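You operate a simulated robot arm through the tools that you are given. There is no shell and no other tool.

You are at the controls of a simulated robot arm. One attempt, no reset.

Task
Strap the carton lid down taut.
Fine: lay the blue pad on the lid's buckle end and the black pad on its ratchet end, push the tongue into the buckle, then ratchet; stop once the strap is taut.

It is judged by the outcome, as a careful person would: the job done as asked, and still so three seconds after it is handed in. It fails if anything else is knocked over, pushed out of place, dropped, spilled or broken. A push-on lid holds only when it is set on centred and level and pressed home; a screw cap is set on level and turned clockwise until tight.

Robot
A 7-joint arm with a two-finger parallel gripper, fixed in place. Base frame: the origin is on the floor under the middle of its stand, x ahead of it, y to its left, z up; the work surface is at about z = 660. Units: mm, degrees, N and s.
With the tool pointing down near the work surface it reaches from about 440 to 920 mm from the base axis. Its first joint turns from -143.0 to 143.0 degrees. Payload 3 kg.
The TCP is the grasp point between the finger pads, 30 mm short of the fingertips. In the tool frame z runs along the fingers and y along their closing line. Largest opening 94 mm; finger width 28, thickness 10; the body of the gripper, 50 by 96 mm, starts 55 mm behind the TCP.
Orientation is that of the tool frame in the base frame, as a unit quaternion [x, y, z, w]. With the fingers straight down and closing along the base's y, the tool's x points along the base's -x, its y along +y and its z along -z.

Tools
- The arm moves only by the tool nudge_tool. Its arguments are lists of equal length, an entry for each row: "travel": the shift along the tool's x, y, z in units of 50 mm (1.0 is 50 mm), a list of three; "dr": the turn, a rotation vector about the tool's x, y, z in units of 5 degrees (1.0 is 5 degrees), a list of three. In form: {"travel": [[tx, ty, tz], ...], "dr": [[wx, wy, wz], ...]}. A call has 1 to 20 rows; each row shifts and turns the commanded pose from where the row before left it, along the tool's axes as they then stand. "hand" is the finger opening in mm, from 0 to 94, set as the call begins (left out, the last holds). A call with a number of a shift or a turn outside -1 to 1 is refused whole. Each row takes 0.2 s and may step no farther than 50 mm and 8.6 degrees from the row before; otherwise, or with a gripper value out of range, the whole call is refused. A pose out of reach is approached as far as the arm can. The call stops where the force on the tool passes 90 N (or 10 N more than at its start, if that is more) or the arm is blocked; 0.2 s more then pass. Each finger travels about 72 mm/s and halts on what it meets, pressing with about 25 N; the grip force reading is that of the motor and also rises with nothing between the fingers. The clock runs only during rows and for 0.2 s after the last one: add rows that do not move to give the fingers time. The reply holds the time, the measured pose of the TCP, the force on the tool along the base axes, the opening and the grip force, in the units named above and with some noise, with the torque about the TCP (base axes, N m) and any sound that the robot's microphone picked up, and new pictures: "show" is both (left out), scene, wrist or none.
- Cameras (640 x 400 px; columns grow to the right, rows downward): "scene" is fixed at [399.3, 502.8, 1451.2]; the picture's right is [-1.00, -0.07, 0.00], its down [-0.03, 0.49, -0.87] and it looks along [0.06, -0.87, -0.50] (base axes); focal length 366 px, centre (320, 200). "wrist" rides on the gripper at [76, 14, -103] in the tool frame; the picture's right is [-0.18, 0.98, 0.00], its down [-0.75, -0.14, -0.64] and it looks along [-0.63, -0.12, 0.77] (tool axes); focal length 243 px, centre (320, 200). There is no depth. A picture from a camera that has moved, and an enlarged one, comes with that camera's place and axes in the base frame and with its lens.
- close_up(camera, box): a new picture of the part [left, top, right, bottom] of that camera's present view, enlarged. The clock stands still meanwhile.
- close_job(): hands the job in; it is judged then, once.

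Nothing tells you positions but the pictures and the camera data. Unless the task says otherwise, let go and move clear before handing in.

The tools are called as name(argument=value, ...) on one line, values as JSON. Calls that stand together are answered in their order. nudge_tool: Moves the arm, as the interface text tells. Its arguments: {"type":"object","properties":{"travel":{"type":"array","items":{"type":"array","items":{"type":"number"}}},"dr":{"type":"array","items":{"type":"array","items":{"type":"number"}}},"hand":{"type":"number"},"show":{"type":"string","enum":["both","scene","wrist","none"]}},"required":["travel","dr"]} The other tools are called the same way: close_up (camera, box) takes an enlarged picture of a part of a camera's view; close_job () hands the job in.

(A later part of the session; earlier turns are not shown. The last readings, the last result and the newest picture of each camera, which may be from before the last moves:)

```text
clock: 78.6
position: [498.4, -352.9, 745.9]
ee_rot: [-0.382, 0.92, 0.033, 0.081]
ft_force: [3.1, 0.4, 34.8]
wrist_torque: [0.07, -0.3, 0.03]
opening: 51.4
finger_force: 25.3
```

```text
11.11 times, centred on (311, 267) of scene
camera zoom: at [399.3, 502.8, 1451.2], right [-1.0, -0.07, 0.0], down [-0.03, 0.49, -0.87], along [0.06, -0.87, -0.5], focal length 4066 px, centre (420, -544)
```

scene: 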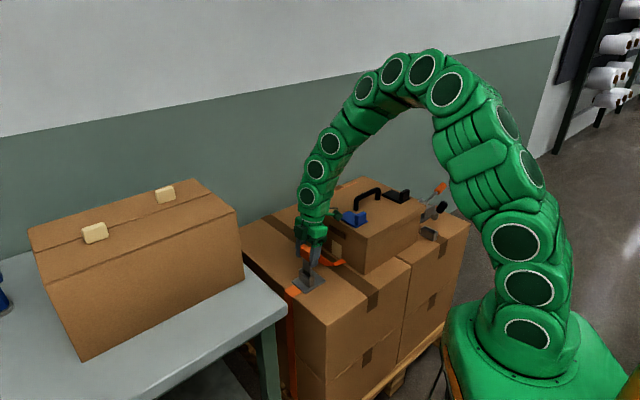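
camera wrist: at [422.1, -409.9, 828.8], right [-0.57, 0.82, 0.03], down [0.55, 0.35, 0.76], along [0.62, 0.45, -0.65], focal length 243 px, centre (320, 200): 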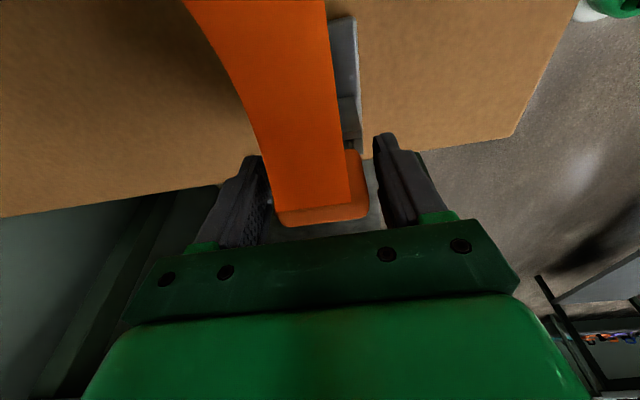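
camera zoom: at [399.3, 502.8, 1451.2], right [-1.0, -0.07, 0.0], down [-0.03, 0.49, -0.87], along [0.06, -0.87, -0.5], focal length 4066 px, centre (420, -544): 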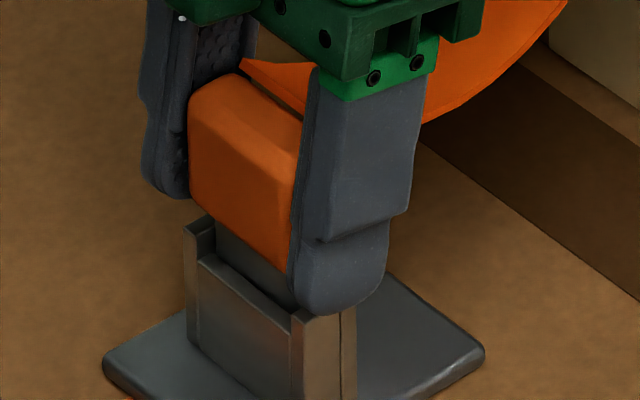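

The fingers are slipping on the block at about 35 N, so I'll release, close into a fist, straighten the tool and press on top of the block instead.

nudge_tool(travel=[[-0.0208, 0, -0.1182], [0, 0, 0], [0, 0, 0], [0, 0, 0]], dr=[[0, 0, 0], [0, 0, 0], [0, 0, 0], [0, 0, 0]], hand=66, show="none")

nudge_tool(travel=[[-0.104, 0, -0.591], [-0.14, 0, -0.788], [0, 0, 0], [0, 0, 0], [-0.06, 0, 0], [0, 0, 0]], dr=[[0, 0, 0], [0, 0, 0], [0, 1, 0], [0, 1, 0], [0, 0, 0], [0, 0, 0]], show="both")

close_up(camera="wrist", box=[200, 0, 440, 240])

close_up(camera="scene", box=[275, 225, 347, 285])

```text
clock: 79.6
position: [496.9, -353.1, 752.0]
ee_rot: [-0.381, 0.92, 0.034, 0.08]
ft_force: [0.1, -0.9, -1.3]
wrist_torque: [0.0, 0.01, 0.01]
opening: 66.0
finger_force: 0.0
```

```text
clock: 81.0
position: [499.1, -352.4, 820.4]
ee_rot: [-0.383, 0.924, 0.0, 0.0]
ft_force: [0.3, 0.6, -0.1]
wrist_torque: [0.0, -0.03, -0.02]
opening: 66.0
finger_force: 0.0
camera wrist: at [435.3, -395.8, 921.6], right [-0.57, 0.82, 0.0], down [0.63, 0.43, 0.64], along [0.53, 0.36, -0.77], focal length 243 px, centre (320, 200)
```

scene: 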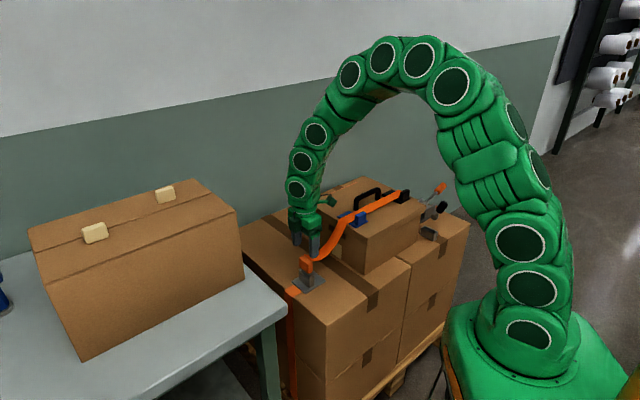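
wrist: 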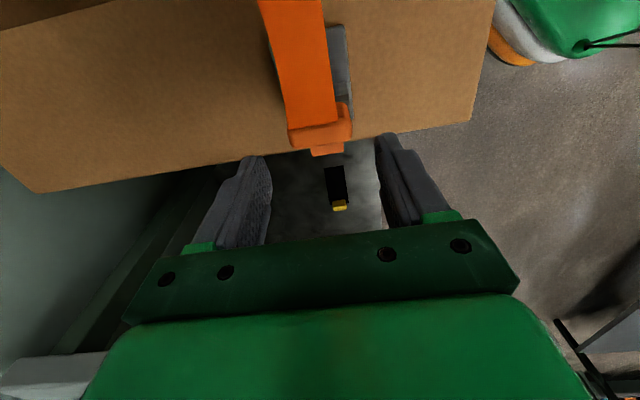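

```text
1.67 times, centred on (320, 120) of wrist
camera zoom: at [435.3, -395.8, 921.6], right [-0.57, 0.82, 0.0], down [0.63, 0.43, 0.64], along [0.53, 0.36, -0.77], focal length 404 px, centre (320, 333)
```

zoom: 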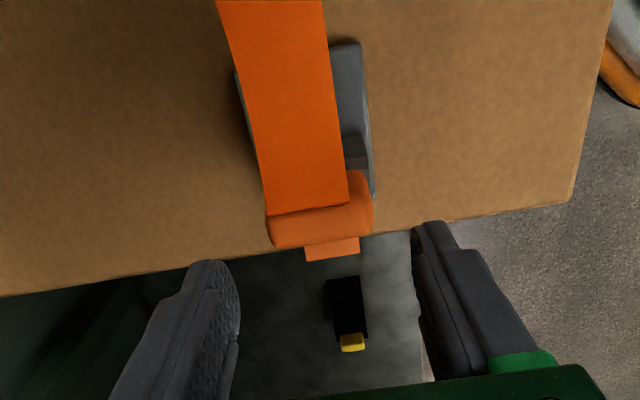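

```text
6.67 times, centred on (311, 255) of scene
camera zoom: at [399.3, 502.8, 1451.2], right [-1.0, -0.07, 0.0], down [-0.03, 0.49, -0.87], along [0.06, -0.87, -0.5], focal length 2440 px, centre (380, -167)
```

zoom: 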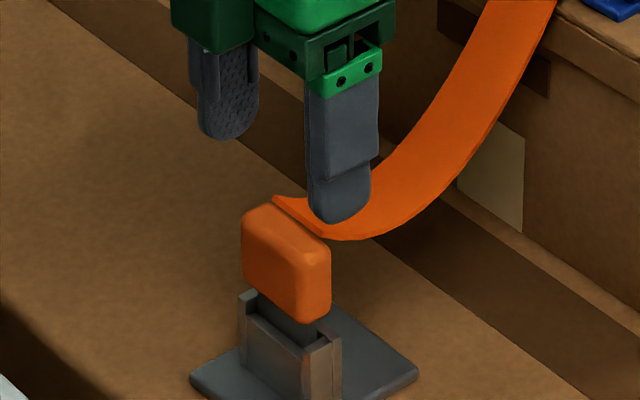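

nudge_tool(travel=[[0, 0, 0], [0, 0, 0], [0, 0, 0], [0, 0, 0.2], [0, 0, 0.3], [0, 0, 0]], dr=[[0, 0, 0], [0, 0, 0], [0, 0, 0], [0, 0, 0], [0, 0, 0], [0, 0, 0]], hand=0, show="wrist")

close_up(camera="scene", box=[275, 225, 347, 285])

```text
clock: 82.4
position: [499.1, -351.0, 796.2]
ee_rot: [-0.383, 0.924, -0.001, 0.0]
ft_force: [0.0, 0.3, 0.5]
wrist_torque: [-0.04, -0.02, -0.04]
opening: 0.0
finger_force: 25.3
camera wrist: at [434.8, -395.3, 896.9], right [-0.56, 0.83, 0.0], down [0.63, 0.43, 0.64], along [0.53, 0.36, -0.77], focal length 243 px, centre (320, 200)
```

wrist: 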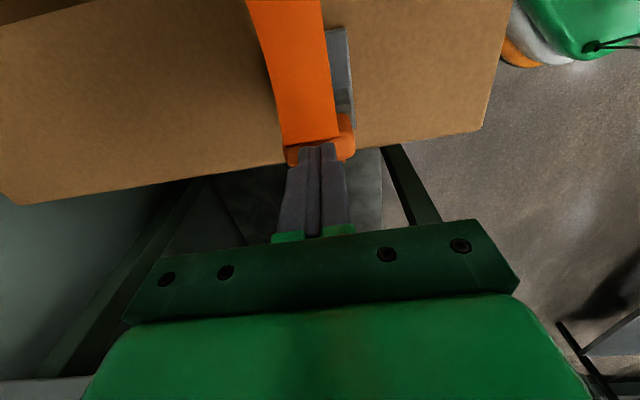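

```text
6.67 times, centred on (311, 255) of scene
camera zoom: at [399.3, 502.8, 1451.2], right [-1.0, -0.07, 0.0], down [-0.03, 0.49, -0.87], along [0.06, -0.87, -0.5], focal length 2440 px, centre (380, -167)
```

zoom: 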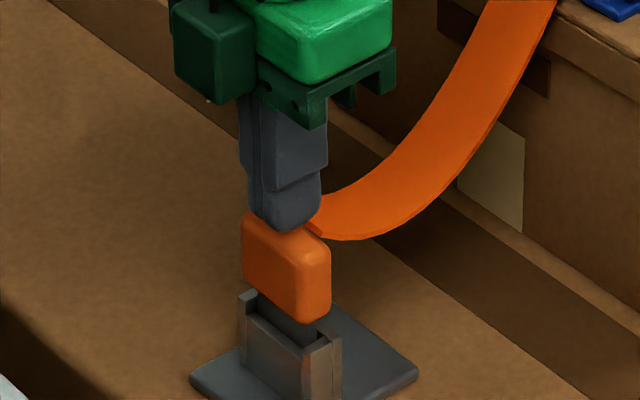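

nudge_tool(travel=[[0, 0, 0.06], [0, 0, 0.06], [0, 0, 0.06], [0, 0, 0.04], [0, 0, 0]], dr=[[0, 0, 0], [0, 0, 0], [0, 0, 0], [0, 0, 0], [0, 0, 0]], show="none")

```text
clock: 83.4
position: [501.4, -353.1, 788.6]
ee_rot: [-0.383, 0.924, -0.003, 0.001]
ft_force: [-9.0, 6.8, 31.2]
wrist_torque: [0.26, 0.35, -0.01]
opening: 0.1
finger_force: 24.8
stopped in row 4: the force on the tool passed its limit at 106 N (the readings are from after the stop); the commanded pose is now the measured one
```

close_up(camera="scene", box=[275, 225, 347, 285])

close_up(camera="scene", box=[260, 160, 480, 320])

```text
6.67 times, centred on (311, 255) of scene
camera zoom: at [399.3, 502.8, 1451.2], right [-1.0, -0.07, 0.0], down [-0.03, 0.49, -0.87], along [0.06, -0.87, -0.5], focal length 2440 px, centre (380, -167)
```

zoom: 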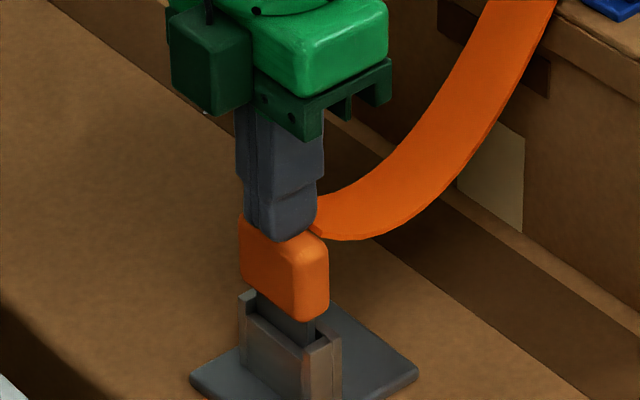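

```text
2.50 times, centred on (370, 240) of scene
camera zoom: at [399.3, 502.8, 1451.2], right [-1.0, -0.07, 0.0], down [-0.03, 0.49, -0.87], along [0.06, -0.87, -0.5], focal length 915 px, centre (195, 100)
```

zoom: 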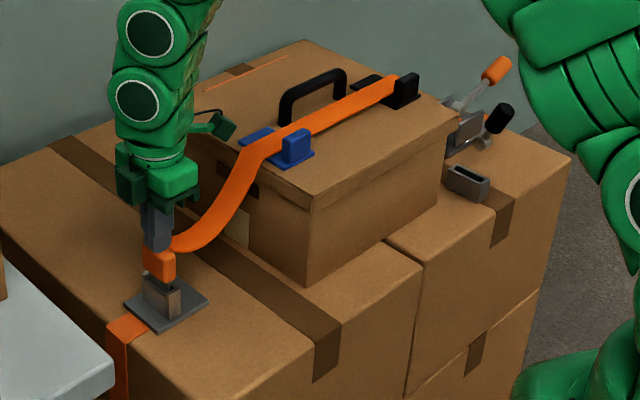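

Pressing reached the force limit with no movement, so the tongue is bottomed, and the strap is now routed over the pads. I'll confirm it has latched by gripping the block and giving it a gentle upward tug.

nudge_tool(travel=[[0, 0, -0.2], [0, 0, -0.5], [0, 0, 0], [0, 0, 0], [0, 0, 0]], dr=[[0, 0, 0], [0, 0, 0], [0, 0, 0], [0, 0, 0], [0, 0, 0]], hand=70, show="wrist")

close_up(camera="wrist", box=[200, 0, 440, 240])

close_up(camera="scene", box=[287, 249, 335, 285])

```text
clock: 84.6
position: [499.6, -353.3, 822.9]
ee_rot: [-0.383, 0.924, -0.002, 0.002]
ft_force: [0.8, 0.0, 0.1]
wrist_torque: [-0.01, 0.02, 0.02]
opening: 70.2
finger_force: 0.1
camera wrist: at [435.9, -397.2, 923.7], right [-0.56, 0.83, 0.0], down [0.63, 0.44, 0.64], along [0.53, 0.36, -0.77], focal length 243 px, centre (320, 200)
```

wrist: 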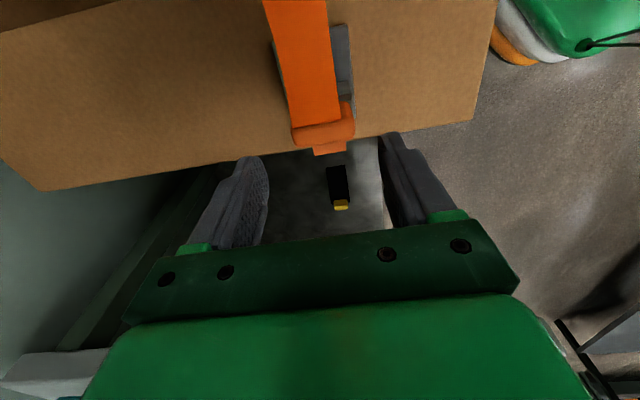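

```text
1.67 times, centred on (320, 120) of wrist
camera zoom: at [435.9, -397.2, 923.7], right [-0.56, 0.83, 0.0], down [0.63, 0.44, 0.64], along [0.53, 0.36, -0.77], focal length 404 px, centre (320, 333)
```

zoom: 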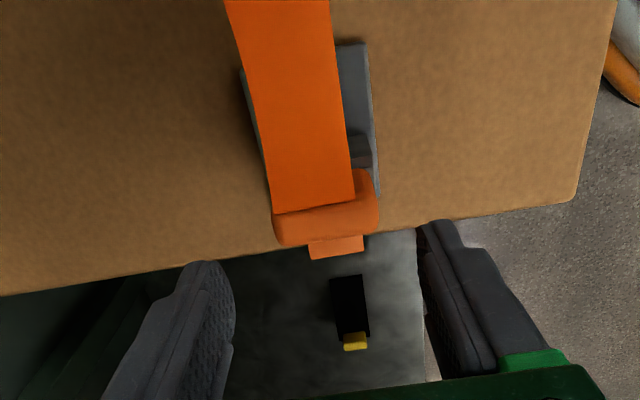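

```text
11.11 times, centred on (311, 267) of scene
camera zoom: at [399.3, 502.8, 1451.2], right [-1.0, -0.07, 0.0], down [-0.03, 0.49, -0.87], along [0.06, -0.87, -0.5], focal length 4066 px, centre (420, -544)
```

zoom: 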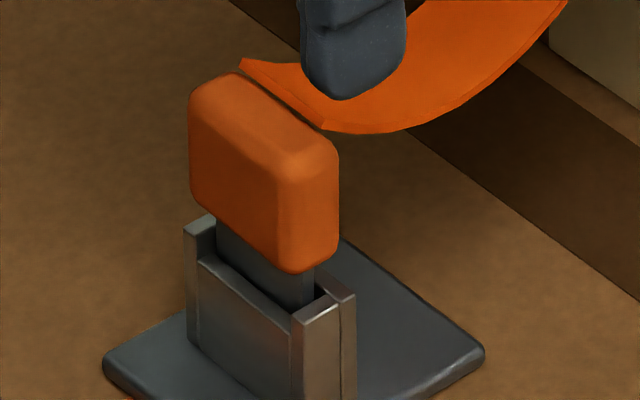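

nudge_tool(travel=[[0, 0, 0.5], [0, 0, 0.6], [0, 0, 0.36], [0, 0, 0]], dr=[[0, 0, 0], [0, 0, 0], [0, 0, 0], [0, 0, 0]], show="none")

nudge_tool(travel=[[0, 0, 0], [0, 0, 0], [0, 0, 0], [0, 0, 0]], dr=[[0, 0, 0], [0, 0, 0], [0, 0, 0], [0, 0, 0]], hand=15, show="none")

nudge_tool(travel=[[0, 0, -0.04], [0, 0, 0]], dr=[[0, 0, 0], [0, 0, 0]], show="none")

```text
clock: 85.6
position: [502.1, -354.8, 750.8]
ee_rot: [-0.383, 0.924, -0.002, 0.001]
ft_force: [-0.4, -0.3, 0.4]
wrist_torque: [-0.04, 0.02, 0.02]
opening: 70.0
finger_force: 0.1
```

```text
clock: 86.6
position: [500.8, -353.5, 751.0]
ee_rot: [-0.382, 0.924, -0.001, 0.001]
ft_force: [-17.6, 16.5, 10.9]
wrist_torque: [0.46, 0.48, -0.14]
opening: 50.0
finger_force: 25.1
```

```text
clock: 87.2
position: [500.8, -354.3, 752.4]
ee_rot: [-0.382, 0.924, -0.003, 0.001]
ft_force: [-8.3, 15.7, -2.7]
wrist_torque: [0.75, 0.44, 0.04]
opening: 51.0
finger_force: 25.4
```

nudge_tool(travel=[[0, 0, -0.04], [0, 0, 0]], dr=[[0, 0, 0], [0, 0, 0]], show="none")

close_up(camera="scene", box=[287, 249, 335, 285])

```text
clock: 87.8
position: [500.4, -355.5, 753.5]
ee_rot: [-0.382, 0.924, -0.003, 0.001]
ft_force: [-5.9, 5.6, -0.9]
wrist_torque: [0.34, 0.35, 0.0]
opening: 51.5
finger_force: 24.7
```

```text
11.11 times, centred on (311, 267) of scene
camera zoom: at [399.3, 502.8, 1451.2], right [-1.0, -0.07, 0.0], down [-0.03, 0.49, -0.87], along [0.06, -0.87, -0.5], focal length 4066 px, centre (420, -544)
```

zoom: 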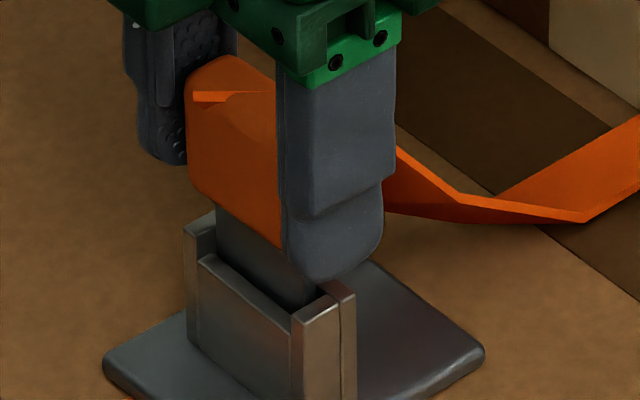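

The gentle tug lifted the tongue a few mm, so it was bottomed but not latched. I'll push it back down in small steps and watch how it behaves.

nudge_tool(travel=[[0, 0.02, 0.06], [0, 0, 0]], dr=[[0, 0, 0], [0, 0, 0]], show="none")

close_up(camera="scene", box=[287, 249, 335, 285])

nudge_tool(travel=[[0, 0, 0.04], [0, 0, 0]], dr=[[0, 0, 0], [0, 0, 0]], show="none")

close_up(camera="scene", box=[287, 249, 335, 285])

```text
clock: 88.4
position: [498.9, -351.8, 751.7]
ee_rot: [-0.383, 0.924, -0.003, 0.001]
ft_force: [1.3, -3.8, 13.6]
wrist_torque: [-0.22, -0.13, -0.01]
opening: 51.5
finger_force: 25.1
```

```text
11.11 times, centred on (311, 267) of scene
camera zoom: at [399.3, 502.8, 1451.2], right [-1.0, -0.07, 0.0], down [-0.03, 0.49, -0.87], along [0.06, -0.87, -0.5], focal length 4066 px, centre (420, -544)
```

zoom: 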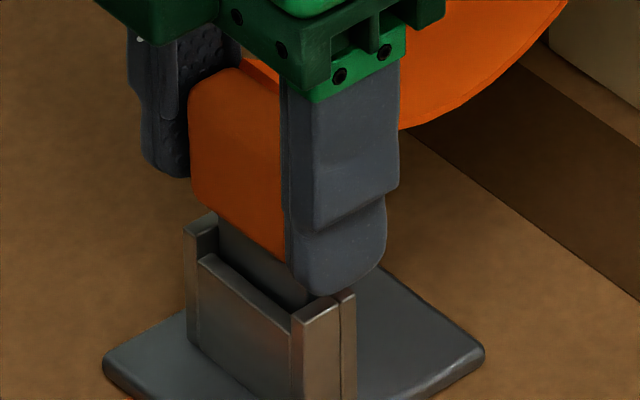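

```text
clock: 89.0
position: [499.5, -351.8, 749.3]
ee_rot: [-0.383, 0.924, -0.003, 0.001]
ft_force: [-4.9, -2.2, 35.4]
wrist_torque: [-0.15, 0.41, 0.0]
opening: 51.4
finger_force: 25.3
```

```text
11.11 times, centred on (311, 267) of scene
camera zoom: at [399.3, 502.8, 1451.2], right [-1.0, -0.07, 0.0], down [-0.03, 0.49, -0.87], along [0.06, -0.87, -0.5], focal length 4066 px, centre (420, -544)
```

zoom: 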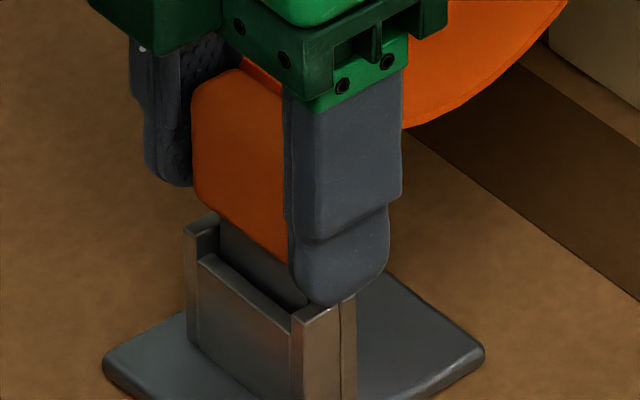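

Seating depth looks limited, and the blade sits towards the +m and +n walls of the slot, so it may be catching on an inner guide. I'll relieve the pressure, shift slightly towards slot centre, and press again.

nudge_tool(travel=[[0, 0, -0.1], [0.03, 0.0, 0], [0, 0, 0]], dr=[[0, 0, 0], [0, 0, 0], [0, 0, 0]], show="none")

close_up(camera="scene", box=[295, 255, 327, 279])

close_up(camera="wrist", box=[260, 40, 380, 160])

```text
clock: 89.8
position: [498.9, -352.7, 754.2]
ee_rot: [-0.383, 0.924, -0.003, 0.0]
ft_force: [3.1, 5.1, -1.9]
wrist_torque: [0.23, -0.16, -0.11]
opening: 51.3
finger_force: 25.2
```

```text
16.00 times, centred on (311, 267) of scene
camera zoom: at [399.3, 502.8, 1451.2], right [-1.0, -0.07, 0.0], down [-0.03, 0.49, -0.87], along [0.06, -0.87, -0.5], focal length 5855 px, centre (464, -872)
```

zoom: 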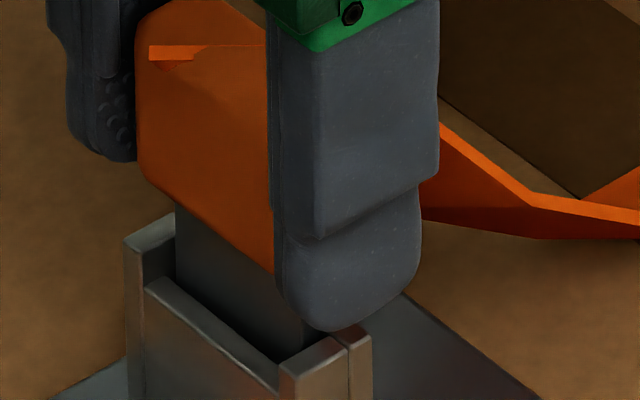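

```text
3.33 times, centred on (320, 100) of wrist
camera zoom: at [434.1, -396.7, 854.6], right [-0.56, 0.83, 0.0], down [0.63, 0.43, 0.64], along [0.53, 0.36, -0.77], focal length 809 px, centre (320, 533)
```

zoom: 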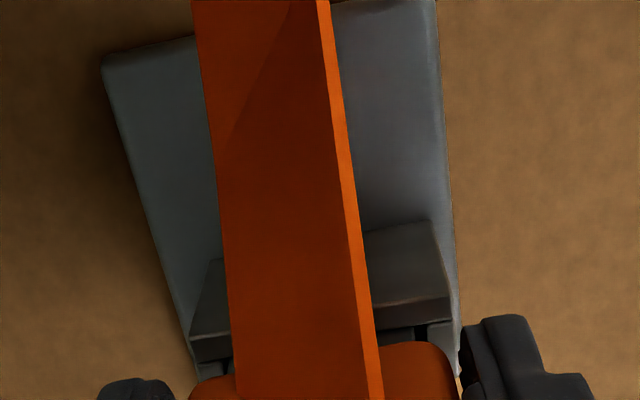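

nudge_tool(travel=[[-0.012, 0.01, 0], [0, 0, 0.04], [0, 0, 0.04], [0, 0, 0.02], [0, 0, 0]], dr=[[0, 0, 0], [0, 0, 0], [0, 0, 0], [0, 0, 0], [0, 0, 0]], show="none")

nudge_tool(travel=[[0, 0, 0.04], [0, 0, 0]], dr=[[0, 0, 0], [0, 0, 0]], show="none")

close_up(camera="scene", box=[295, 255, 327, 279])

```text
clock: 91.0
position: [499.2, -353.1, 749.4]
ee_rot: [-0.382, 0.924, -0.003, 0.0]
ft_force: [-3.5, 3.4, 28.8]
wrist_torque: [0.1, 0.44, -0.14]
opening: 51.5
finger_force: 25.0
```

```text
clock: 91.6
position: [499.1, -353.7, 747.5]
ee_rot: [-0.383, 0.924, -0.003, 0.001]
ft_force: [-6.7, -1.8, 35.5]
wrist_torque: [-0.14, 0.51, -0.01]
opening: 51.7
finger_force: 25.0
```

```text
16.00 times, centred on (311, 267) of scene
camera zoom: at [399.3, 502.8, 1451.2], right [-1.0, -0.07, 0.0], down [-0.03, 0.49, -0.87], along [0.06, -0.87, -0.5], focal length 5855 px, centre (464, -872)
```

zoom: 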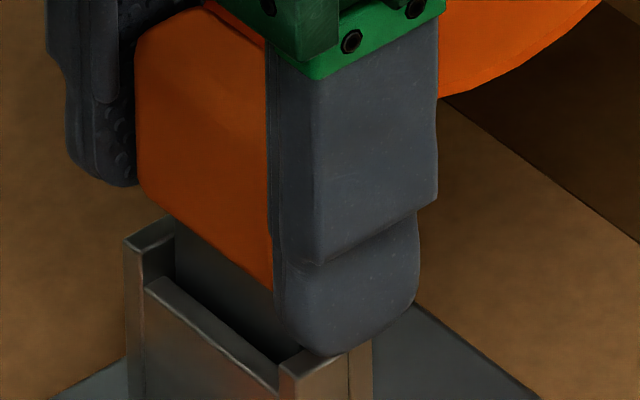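

The blade is bottoming flat and centred on the slot floor, and the strap routes over the pads whenever it is seated. I'll release it there and check that it stays seated.

nudge_tool(travel=[[0, 0, -0.03], [0, 0, 0], [0, 0, 0], [0, 0, 0]], dr=[[0, 0, 0], [0, 0, 0], [0, 0, 0], [0, 0, 0]], hand=70, show="none")

nudge_tool(travel=[[0, 0, -0.5], [0, 0, -0.7], [0, 0, -0.3], [0, 0, 0]], dr=[[0, 0, 0], [0, 0, 0], [0, 0, 0], [0, 0, 0]], show="wrist")

close_up(camera="scene", box=[287, 249, 335, 285])

close_up(camera="wrist", box=[240, 20, 400, 160])

```text
clock: 92.6
position: [500.4, -352.8, 748.2]
ee_rot: [-0.383, 0.924, -0.002, 0.0]
ft_force: [0.1, -0.4, 0.6]
wrist_torque: [0.02, -0.03, -0.04]
opening: 69.8
finger_force: 0.1
```

```text
clock: 93.6
position: [496.8, -352.8, 823.6]
ee_rot: [-0.383, 0.924, -0.003, 0.001]
ft_force: [-0.5, -1.2, 0.7]
wrist_torque: [0.03, -0.01, 0.01]
opening: 70.1
finger_force: 0.0
camera wrist: at [432.1, -396.8, 924.8], right [-0.56, 0.83, 0.0], down [0.63, 0.43, 0.64], along [0.53, 0.36, -0.77], focal length 243 px, centre (320, 200)
```

wrist: 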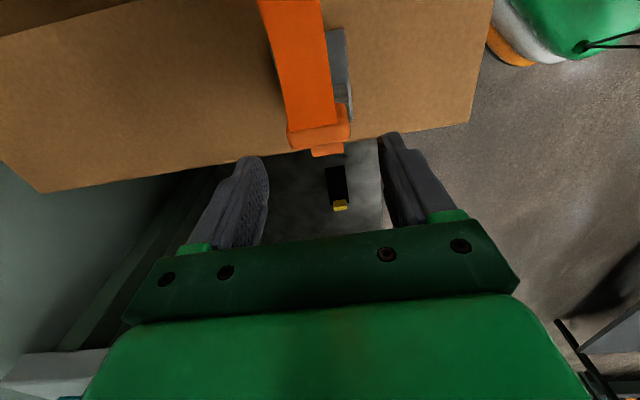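

```text
11.11 times, centred on (311, 267) of scene
camera zoom: at [399.3, 502.8, 1451.2], right [-1.0, -0.07, 0.0], down [-0.03, 0.49, -0.87], along [0.06, -0.87, -0.5], focal length 4066 px, centre (420, -544)
```

zoom: 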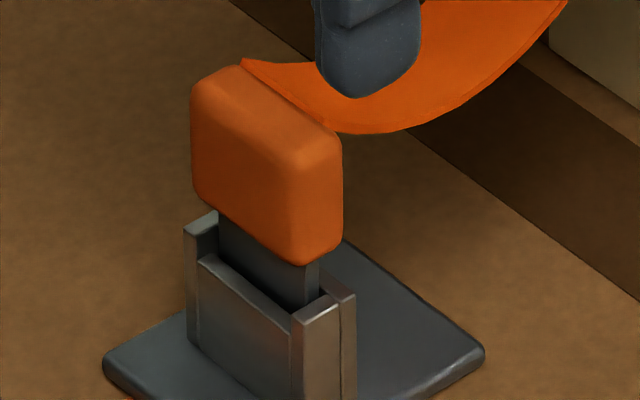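

```text
2.86 times, centred on (320, 90) of wrist
camera zoom: at [432.1, -396.8, 924.8], right [-0.56, 0.83, 0.0], down [0.63, 0.43, 0.64], along [0.53, 0.36, -0.77], focal length 693 px, centre (320, 514)
```

zoom: 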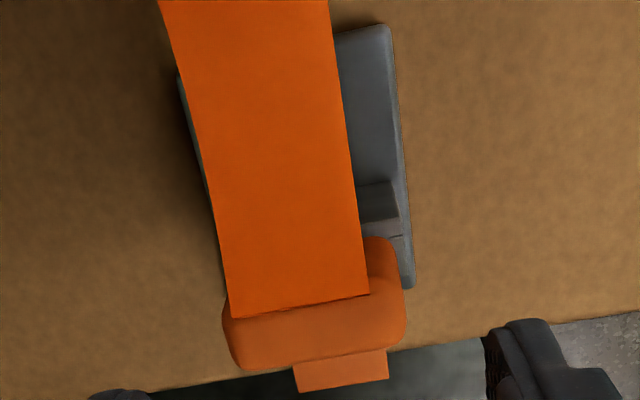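

The tongue stays routed but sits about 2.7 mm higher than before because I lifted slightly while opening. I'll press it home again with the closed fist, in finer steps this time.

nudge_tool(travel=[[0, 0, 0], [0, 0, 0], [0, 0, 0], [0, 0, 0.3], [0, 0, 0.2], [0, 0, 0]], dr=[[0, 0, 0], [0, 0, 0], [0, 0, 0], [0, 0, 0], [0, 0, 0], [0, 0, 0]], hand=0, show="none")

nudge_tool(travel=[[-0.02, 0, 0.04], [0, 0, 0.04], [0, 0, 0.02], [0, 0, 0]], dr=[[0, 0, 0], [0, 0, 0], [0, 0, 0], [0, 0, 0]], show="none")

```text
clock: 95.0
position: [498.1, -353.2, 797.8]
ee_rot: [-0.383, 0.924, -0.002, 0.001]
ft_force: [0.3, 0.6, 0.6]
wrist_torque: [0.01, -0.01, 0.03]
opening: 0.1
finger_force: 25.1
```

```text
clock: 96.0
position: [501.5, -352.1, 792.4]
ee_rot: [-0.382, 0.924, -0.002, 0.002]
ft_force: [-0.2, 0.3, 0.2]
wrist_torque: [-0.01, 0.02, 0.01]
opening: 0.0
finger_force: 24.6
```

nudge_tool(travel=[[0, 0, 0.02], [0, 0, 0.02], [0, 0, 0.02], [0, 0, 0]], dr=[[0, 0, 0], [0, 0, 0], [0, 0, 0], [0, 0, 0]], show="none")

nudge_tool(travel=[[0, 0, 0.02], [0, 0, 0.02], [0, 0, 0]], dr=[[0, 0, 0], [0, 0, 0], [0, 0, 0]], show="none")

```text
clock: 97.0
position: [501.6, -352.1, 790.8]
ee_rot: [-0.383, 0.924, -0.003, 0.001]
ft_force: [0.1, 0.7, 23.3]
wrist_torque: [-0.03, 0.12, 0.01]
opening: 0.0
finger_force: 25.1
```

```text
clock: 97.8
position: [501.5, -352.8, 789.7]
ee_rot: [-0.383, 0.924, -0.005, 0.002]
ft_force: [0.0, -0.1, 77.2]
wrist_torque: [-0.03, 0.18, -0.01]
opening: 0.0
finger_force: 25.2
```

close_up(camera="scene", box=[287, 249, 335, 285])

nudge_tool(travel=[[0, 0, 0.01], [0, 0, 0], [0, 0, 0]], dr=[[0, 0, 0], [0, 0, 0], [0, 0, 0]], show="none")

close_up(camera="scene", box=[287, 249, 335, 285])

```text
11.11 times, centred on (311, 267) of scene
camera zoom: at [399.3, 502.8, 1451.2], right [-1.0, -0.07, 0.0], down [-0.03, 0.49, -0.87], along [0.06, -0.87, -0.5], focal length 4066 px, centre (420, -544)
```

zoom: 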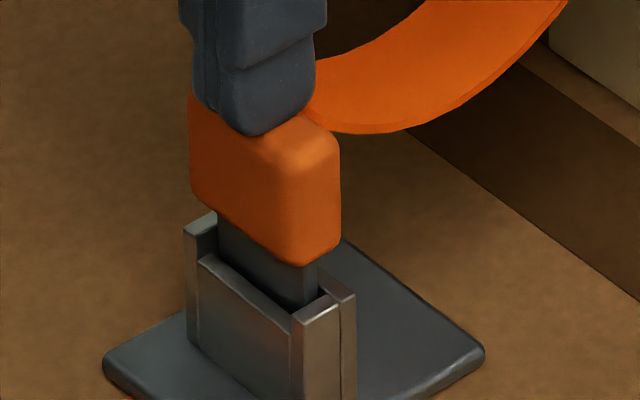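

```text
clock: 98.2
position: [501.4, -353.5, 792.0]
ee_rot: [-0.382, 0.924, -0.005, 0.002]
ft_force: [0.6, -0.5, 21.5]
wrist_torque: [0.02, 0.12, 0.04]
opening: 0.0
finger_force: 25.0
stopped in row 1: the force on the tool passed its limit at 94 N (the readings are from after the stop); the commanded pose is now the measured one
```

```text
11.11 times, centred on (311, 267) of scene
camera zoom: at [399.3, 502.8, 1451.2], right [-1.0, -0.07, 0.0], down [-0.03, 0.49, -0.87], along [0.06, -0.87, -0.5], focal length 4066 px, centre (420, -544)
```

zoom: 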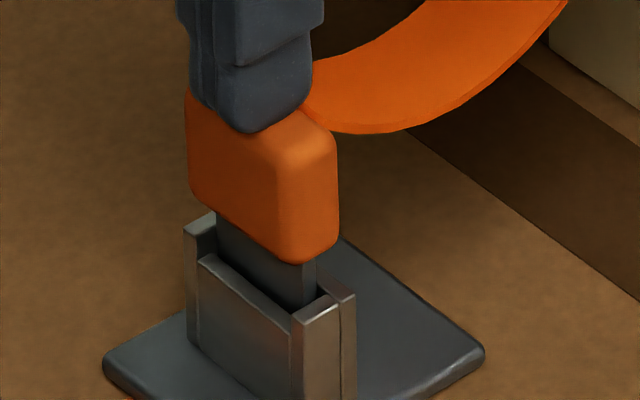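

The block stopped about 2.5 mm higher this time despite about 90 N, so the blade is catching on something depending on alignment. I'll rise and rotate the camera round to look into the slot from the side.

nudge_tool(travel=[[0, 0, -0.4], [0, 0, -0.8], [0, 0, 0], [0, 0, 0], [0, 0, 0], [0, 0, 0], [0, 0, 0], [0, 0, 0], [0, 0, 0], [0, 0, 0], [0, 0, 0], [0, 0, 0], [0, 0, 0], [0, 0, 0], [0, 0, 0], [0, 0, 0], [0, 0, 0], [0, 0, 0], [0, 0, 0], [0, 0, 0]], dr=[[0, 0, 0], [0, 0, 0], [0, 0, 1], [0, 0, 1], [0, 0, 1], [0, 0, 1], [0, 0, 1], [0, 0, 1], [0, 0, 1], [0, 0, 1], [0, 0, 1], [0, 0, 1], [0, 0, 1], [0, 0, 1], [0, 0, 1], [0, 0, 1], [0, 0, 1], [0, 0, 1], [0, 0, 1], [0, 0, 1]], hand=70, show="both")

close_up(camera="wrist", box=[260, 60, 380, 180])

close_up(camera="scene", box=[295, 255, 327, 279])

```text
clock: 102.4
position: [500.7, -351.8, 849.5]
ee_rot: [0.384, 0.923, -0.001, 0.005]
ft_force: [0.7, 0.1, 0.7]
wrist_torque: [-0.04, 0.01, 0.0]
opening: 69.9
finger_force: 0.0
camera wrist: at [456.2, -287.7, 949.6], right [0.83, 0.56, 0.0], down [0.43, -0.63, 0.65], along [0.37, -0.54, -0.76], focal length 243 px, centre (320, 200)
```

scene: 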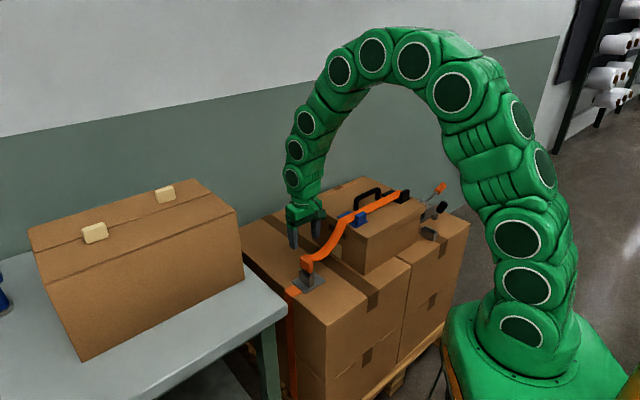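
wrist: 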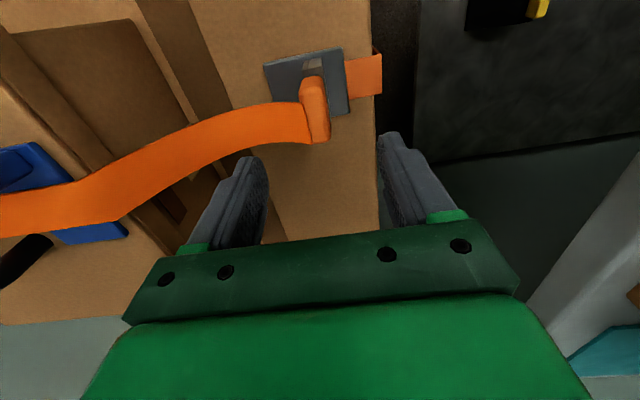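

```text
3.33 times, centred on (320, 120) of wrist
camera zoom: at [456.2, -287.7, 949.6], right [0.83, 0.56, 0.0], down [0.43, -0.63, 0.65], along [0.37, -0.54, -0.76], focal length 809 px, centre (320, 467)
```

zoom: 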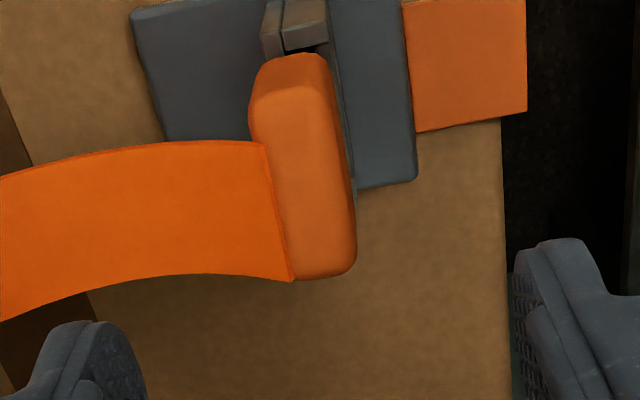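

```text
16.00 times, centred on (311, 267) of scene
camera zoom: at [399.3, 502.8, 1451.2], right [-1.0, -0.07, 0.0], down [-0.03, 0.49, -0.87], along [0.06, -0.87, -0.5], focal length 5855 px, centre (464, -872)
```

zoom: 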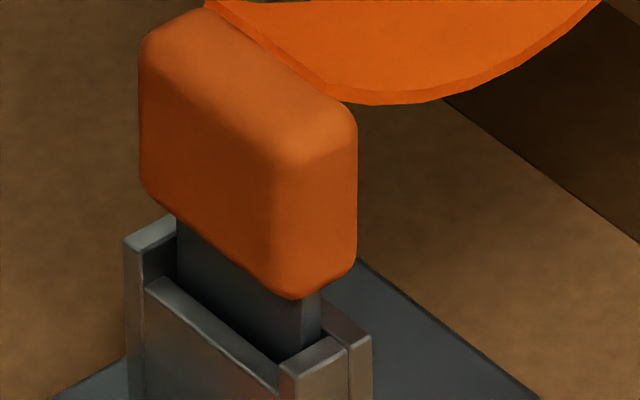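

The blade looks centred in the slot and the stop is a flat floor. To find out whether it is actually held, I'll grip the block across its thickness from this yaw and tug in 1 mm steps while watching the force.

nudge_tool(travel=[[0.06, -0.04, 0.5], [0, 0, 0.8], [0, 0, 0.6], [0, 0, 0]], dr=[[0, 0, 0], [0, 0, 0], [0, 0, 0], [0, 0, 0]], hand=50, show="wrist")

close_up(camera="scene", box=[287, 249, 335, 285])

```text
clock: 103.4
position: [500.8, -352.9, 755.0]
ee_rot: [0.383, 0.924, -0.002, 0.006]
ft_force: [0.1, -0.6, 0.3]
wrist_torque: [0.01, 0.02, -0.05]
opening: 50.2
finger_force: 0.1
camera wrist: at [456.1, -288.8, 855.9], right [0.83, 0.56, 0.0], down [0.43, -0.63, 0.65], along [0.37, -0.54, -0.76], focal length 243 px, centre (320, 200)
```

wrist: 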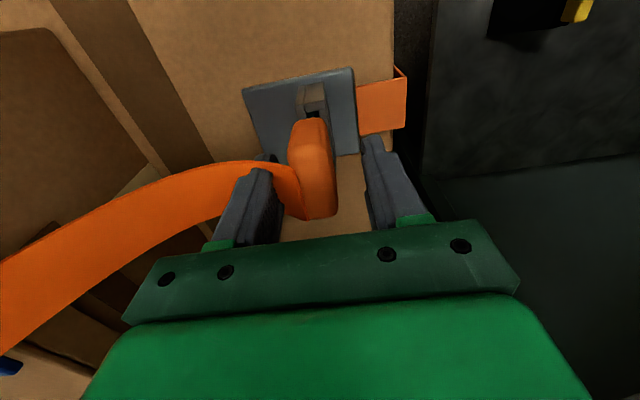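

```text
11.11 times, centred on (311, 267) of scene
camera zoom: at [399.3, 502.8, 1451.2], right [-1.0, -0.07, 0.0], down [-0.03, 0.49, -0.87], along [0.06, -0.87, -0.5], focal length 4066 px, centre (420, -544)
```

zoom: 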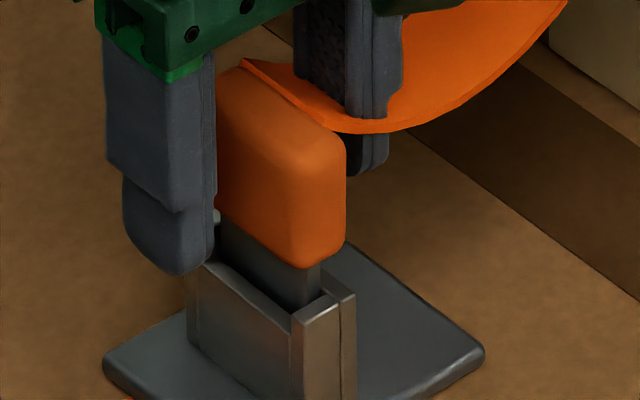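

nudge_tool(travel=[[0, -0.06, 0], [0, 0, 0], [0, 0, 0]], dr=[[0, 0, 0], [0, 0, 0], [0, 0, 0]], show="none")

nudge_tool(travel=[[0, 0, 0], [0, 0, 0], [0, 0, 0]], dr=[[0, 0, 0], [0, 0, 0], [0, 0, 0]], hand=8, show="wrist")

close_up(camera="scene", box=[287, 249, 335, 285])

```text
clock: 104.2
position: [496.7, -353.6, 754.4]
ee_rot: [0.383, 0.924, -0.001, 0.003]
ft_force: [-0.9, 0.6, 0.0]
wrist_torque: [0.03, -0.01, 0.02]
opening: 50.1
finger_force: 0.1
```

```text
clock: 105.0
position: [497.6, -353.9, 755.2]
ee_rot: [0.383, 0.924, -0.002, 0.004]
ft_force: [3.2, 2.9, 1.2]
wrist_torque: [0.06, -0.03, 0.0]
opening: 23.7
finger_force: 24.5
camera wrist: at [452.9, -289.9, 855.2], right [0.83, 0.56, 0.0], down [0.43, -0.63, 0.65], along [0.37, -0.53, -0.76], focal length 243 px, centre (320, 200)
```

wrist: 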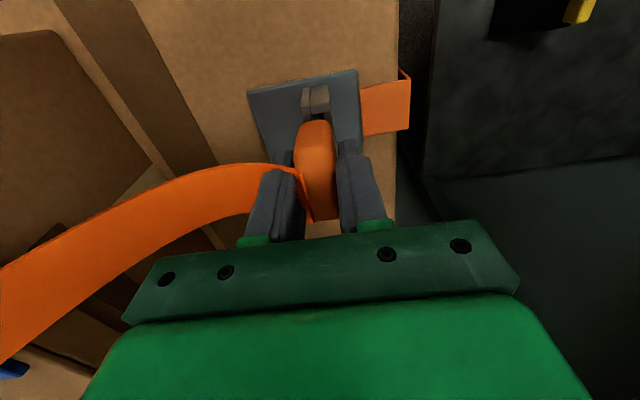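

```text
11.11 times, centred on (311, 267) of scene
camera zoom: at [399.3, 502.8, 1451.2], right [-1.0, -0.07, 0.0], down [-0.03, 0.49, -0.87], along [0.06, -0.87, -0.5], focal length 4066 px, centre (420, -544)
```

zoom: 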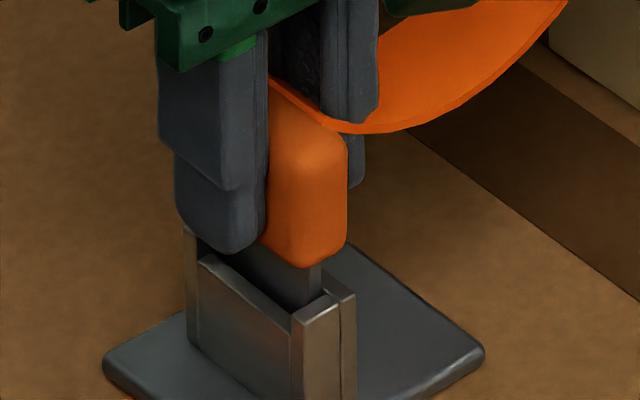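

nudge_tool(travel=[[0, 0, -0.02], [0, 0, 0]], dr=[[0, 0, 0], [0, 0, 0]], show="none")

nudge_tool(travel=[[0, 0, -0.02], [0, 0, 0]], dr=[[0, 0, 0], [0, 0, 0]], show="none")

close_up(camera="scene", box=[287, 249, 335, 285])

```text
clock: 105.6
position: [498.3, -355.1, 755.9]
ee_rot: [0.383, 0.924, -0.001, 0.003]
ft_force: [2.7, 2.5, -0.4]
wrist_torque: [0.1, -0.14, 0.0]
opening: 23.9
finger_force: 25.4
```

```text
clock: 106.2
position: [497.1, -354.2, 757.0]
ee_rot: [0.382, 0.924, -0.002, 0.004]
ft_force: [3.0, 2.3, -0.4]
wrist_torque: [0.07, -0.18, 0.04]
opening: 23.6
finger_force: 25.3
```

```text
11.11 times, centred on (311, 267) of scene
camera zoom: at [399.3, 502.8, 1451.2], right [-1.0, -0.07, 0.0], down [-0.03, 0.49, -0.87], along [0.06, -0.87, -0.5], focal length 4066 px, centre (420, -544)
```

zoom: 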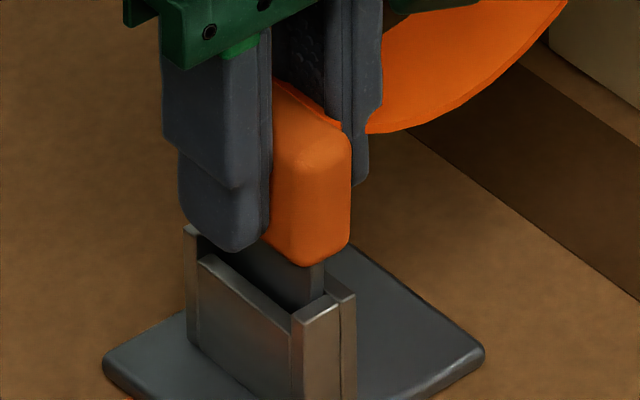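

There is no vertical hold, so it isn't latched yet. With the block now squared up in this grip, I'll press it down again and watch for a deeper seat or a click.

nudge_tool(travel=[[0, 0, 0.04], [0, 0, 0.04], [0, 0, 0]], dr=[[0, 0, 0], [0, 0, 0], [0, 0, 0]], show="none")

nudge_tool(travel=[[0, 0, 0.02], [0, 0, 0.02], [0, 0, 0]], dr=[[0, 0, 0], [0, 0, 0], [0, 0, 0]], show="none")

close_up(camera="scene", box=[287, 249, 335, 285])

```text
clock: 107.0
position: [496.8, -354.9, 754.0]
ee_rot: [0.382, 0.924, -0.002, 0.006]
ft_force: [3.2, -2.9, 34.8]
wrist_torque: [-0.11, -0.3, -0.01]
opening: 23.9
finger_force: 24.9
```

```text
clock: 107.8
position: [496.8, -352.9, 751.3]
ee_rot: [0.382, 0.924, -0.002, 0.004]
ft_force: [-0.3, 0.6, 35.0]
wrist_torque: [0.19, -0.1, 0.0]
opening: 24.0
finger_force: 24.8
```

```text
11.11 times, centred on (311, 267) of scene
camera zoom: at [399.3, 502.8, 1451.2], right [-1.0, -0.07, 0.0], down [-0.03, 0.49, -0.87], along [0.06, -0.87, -0.5], focal length 4066 px, centre (420, -544)
```

zoom: 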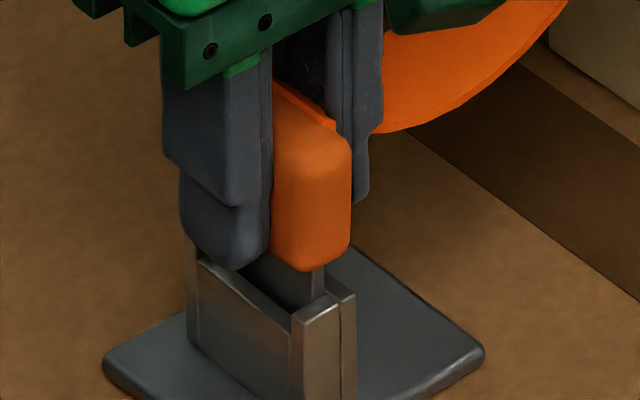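

nudge_tool(travel=[[0, 0, -0.04], [0, 0, -0.04], [0, 0, 0]], dr=[[0, 0, 0], [0, 0, 0], [0, 0, 0]], show="none")

close_up(camera="scene", box=[287, 249, 335, 285])

nudge_tool(travel=[[0, 0, -0.04], [0, 0, 0]], dr=[[0, 0, 0], [0, 0, 0]], show="none")

close_up(camera="scene", box=[287, 249, 335, 285])

```text
clock: 108.6
position: [496.9, -353.2, 753.5]
ee_rot: [0.383, 0.924, -0.002, 0.004]
ft_force: [0.5, -0.1, -0.9]
wrist_torque: [0.0, -0.02, -0.01]
opening: 23.8
finger_force: 24.9
```

```text
11.11 times, centred on (311, 267) of scene
camera zoom: at [399.3, 502.8, 1451.2], right [-1.0, -0.07, 0.0], down [-0.03, 0.49, -0.87], along [0.06, -0.87, -0.5], focal length 4066 px, centre (420, -544)
```

zoom: 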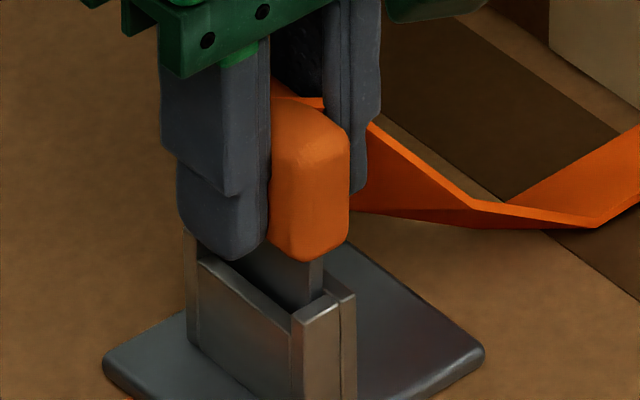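

```text
clock: 109.2
position: [495.4, -353.2, 755.6]
ee_rot: [0.383, 0.924, -0.002, 0.004]
ft_force: [5.3, 6.4, -2.3]
wrist_torque: [0.29, -0.22, -0.01]
opening: 23.9
finger_force: 24.8
```

```text
11.11 times, centred on (311, 267) of scene
camera zoom: at [399.3, 502.8, 1451.2], right [-1.0, -0.07, 0.0], down [-0.03, 0.49, -0.87], along [0.06, -0.87, -0.5], focal length 4066 px, centre (420, -544)
```

zoom: 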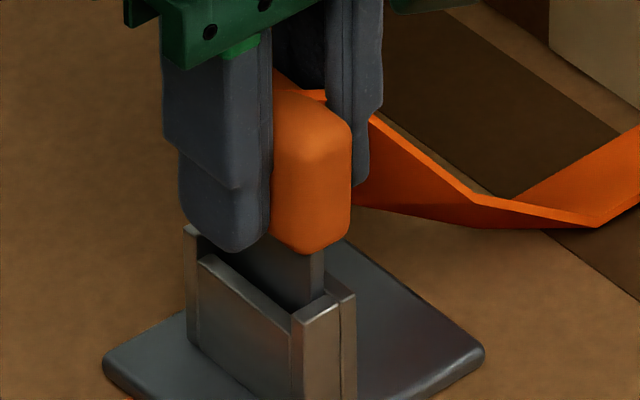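

Seating is purely positional: the strap routes over the pads once the blade is within about 3 mm of the floor. I'll press it fully down and release without lifting, so it stays home.

nudge_tool(travel=[[0, 0, 0.06], [0, 0, 0.06], [0, 0, 0.02], [0, 0, 0]], dr=[[0, 0, 0], [0, 0, 0], [0, 0, 0], [0, 0, 0]], show="none")

nudge_tool(travel=[[0, 0, 0], [0, 0, 0], [0, 0, 0], [0, 0, 0]], dr=[[0, 0, 0], [0, 0, 0], [0, 0, 0], [0, 0, 0]], hand=46, show="none")

close_up(camera="scene", box=[287, 249, 335, 285])

```text
clock: 110.2
position: [498.0, -354.9, 749.9]
ee_rot: [0.382, 0.924, -0.002, 0.006]
ft_force: [0.7, 4.5, 34.2]
wrist_torque: [0.25, -0.04, 0.04]
opening: 24.0
finger_force: 24.9
```

```text
clock: 111.2
position: [497.8, -355.1, 748.6]
ee_rot: [0.383, 0.924, -0.001, 0.004]
ft_force: [0.3, -0.8, -0.3]
wrist_torque: [-0.03, -0.03, -0.01]
opening: 46.1
finger_force: 0.2
```

```text
11.11 times, centred on (311, 267) of scene
camera zoom: at [399.3, 502.8, 1451.2], right [-1.0, -0.07, 0.0], down [-0.03, 0.49, -0.87], along [0.06, -0.87, -0.5], focal length 4066 px, centre (420, -544)
```

zoom: 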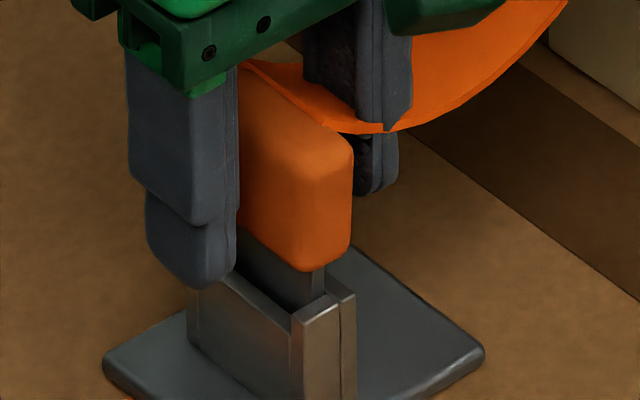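

The tongue is fully down and released. Next I'll rise straight up, turn to the working yaw and travel over to the ratchet lever.

nudge_tool(travel=[[0, 0, -0.4], [0, 0, -0.8], [0, 0, -0.9], [0, 0, -0.9], [0, 0, -0.9], [0, 0, -0.4], [0, 0, 0], [0, 0, 0], [0, 0, 0], [0, 0, 0], [0, 0, 0], [0, 0, 0], [0, 0, 0], [0, 0, 0], [0, 0, 0], [0, 0, 0], [0, 0, 0], [0, 0, 0], [0, 0, 0], [0, 0, 0]], dr=[[0, 0, 0], [0, 0, 0], [0, 0, 0], [0, 0, 0], [0, 0, 0], [0, 0, 0], [0, 0, 1], [0, 0, 1], [0, 0, 1], [0, 0, 1], [0, 0, 1], [0, 0, 1], [0, 0, 1], [0, 0, 1], [0, 0, 1], [0, 0, 1], [0, 0, 1], [0, 0, 1], [0, 0, 1], [0, 0, 1]], show="none")

close_up(camera="scene", box=[260, 160, 480, 320])

close_up(camera="scene", box=[287, 249, 335, 285])

```text
clock: 115.4
position: [495.0, -351.9, 964.5]
ee_rot: [0.844, 0.537, 0.001, 0.005]
ft_force: [0.2, 0.2, 0.8]
wrist_torque: [-0.01, -0.02, 0.08]
opening: 46.1
finger_force: 0.1
```

```text
2.50 times, centred on (370, 240) of scene
camera zoom: at [399.3, 502.8, 1451.2], right [-1.0, -0.07, 0.0], down [-0.03, 0.49, -0.87], along [0.06, -0.87, -0.5], focal length 915 px, centre (195, 100)
```

zoom: 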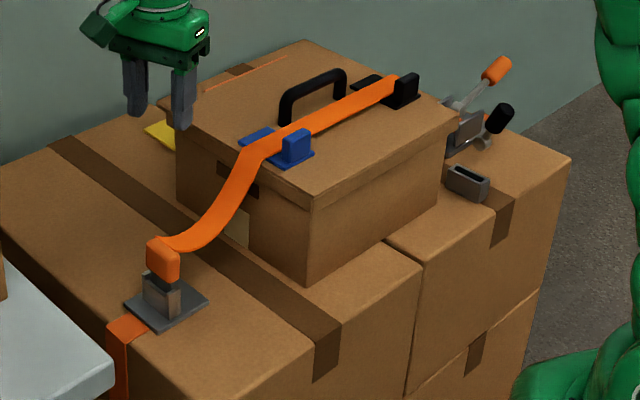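

```text
11.11 times, centred on (311, 267) of scene
camera zoom: at [399.3, 502.8, 1451.2], right [-1.0, -0.07, 0.0], down [-0.03, 0.49, -0.87], along [0.06, -0.87, -0.5], focal length 4066 px, centre (420, -544)
```

zoom: 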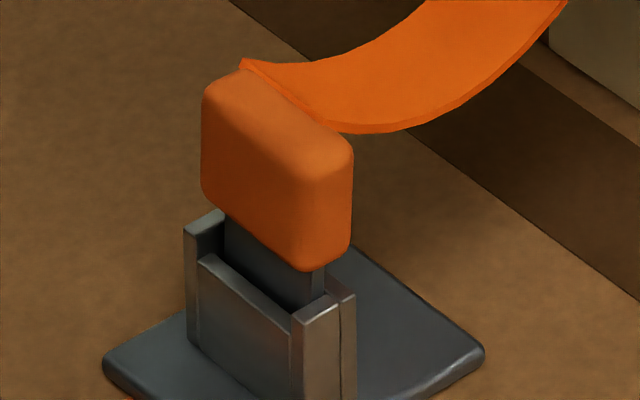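

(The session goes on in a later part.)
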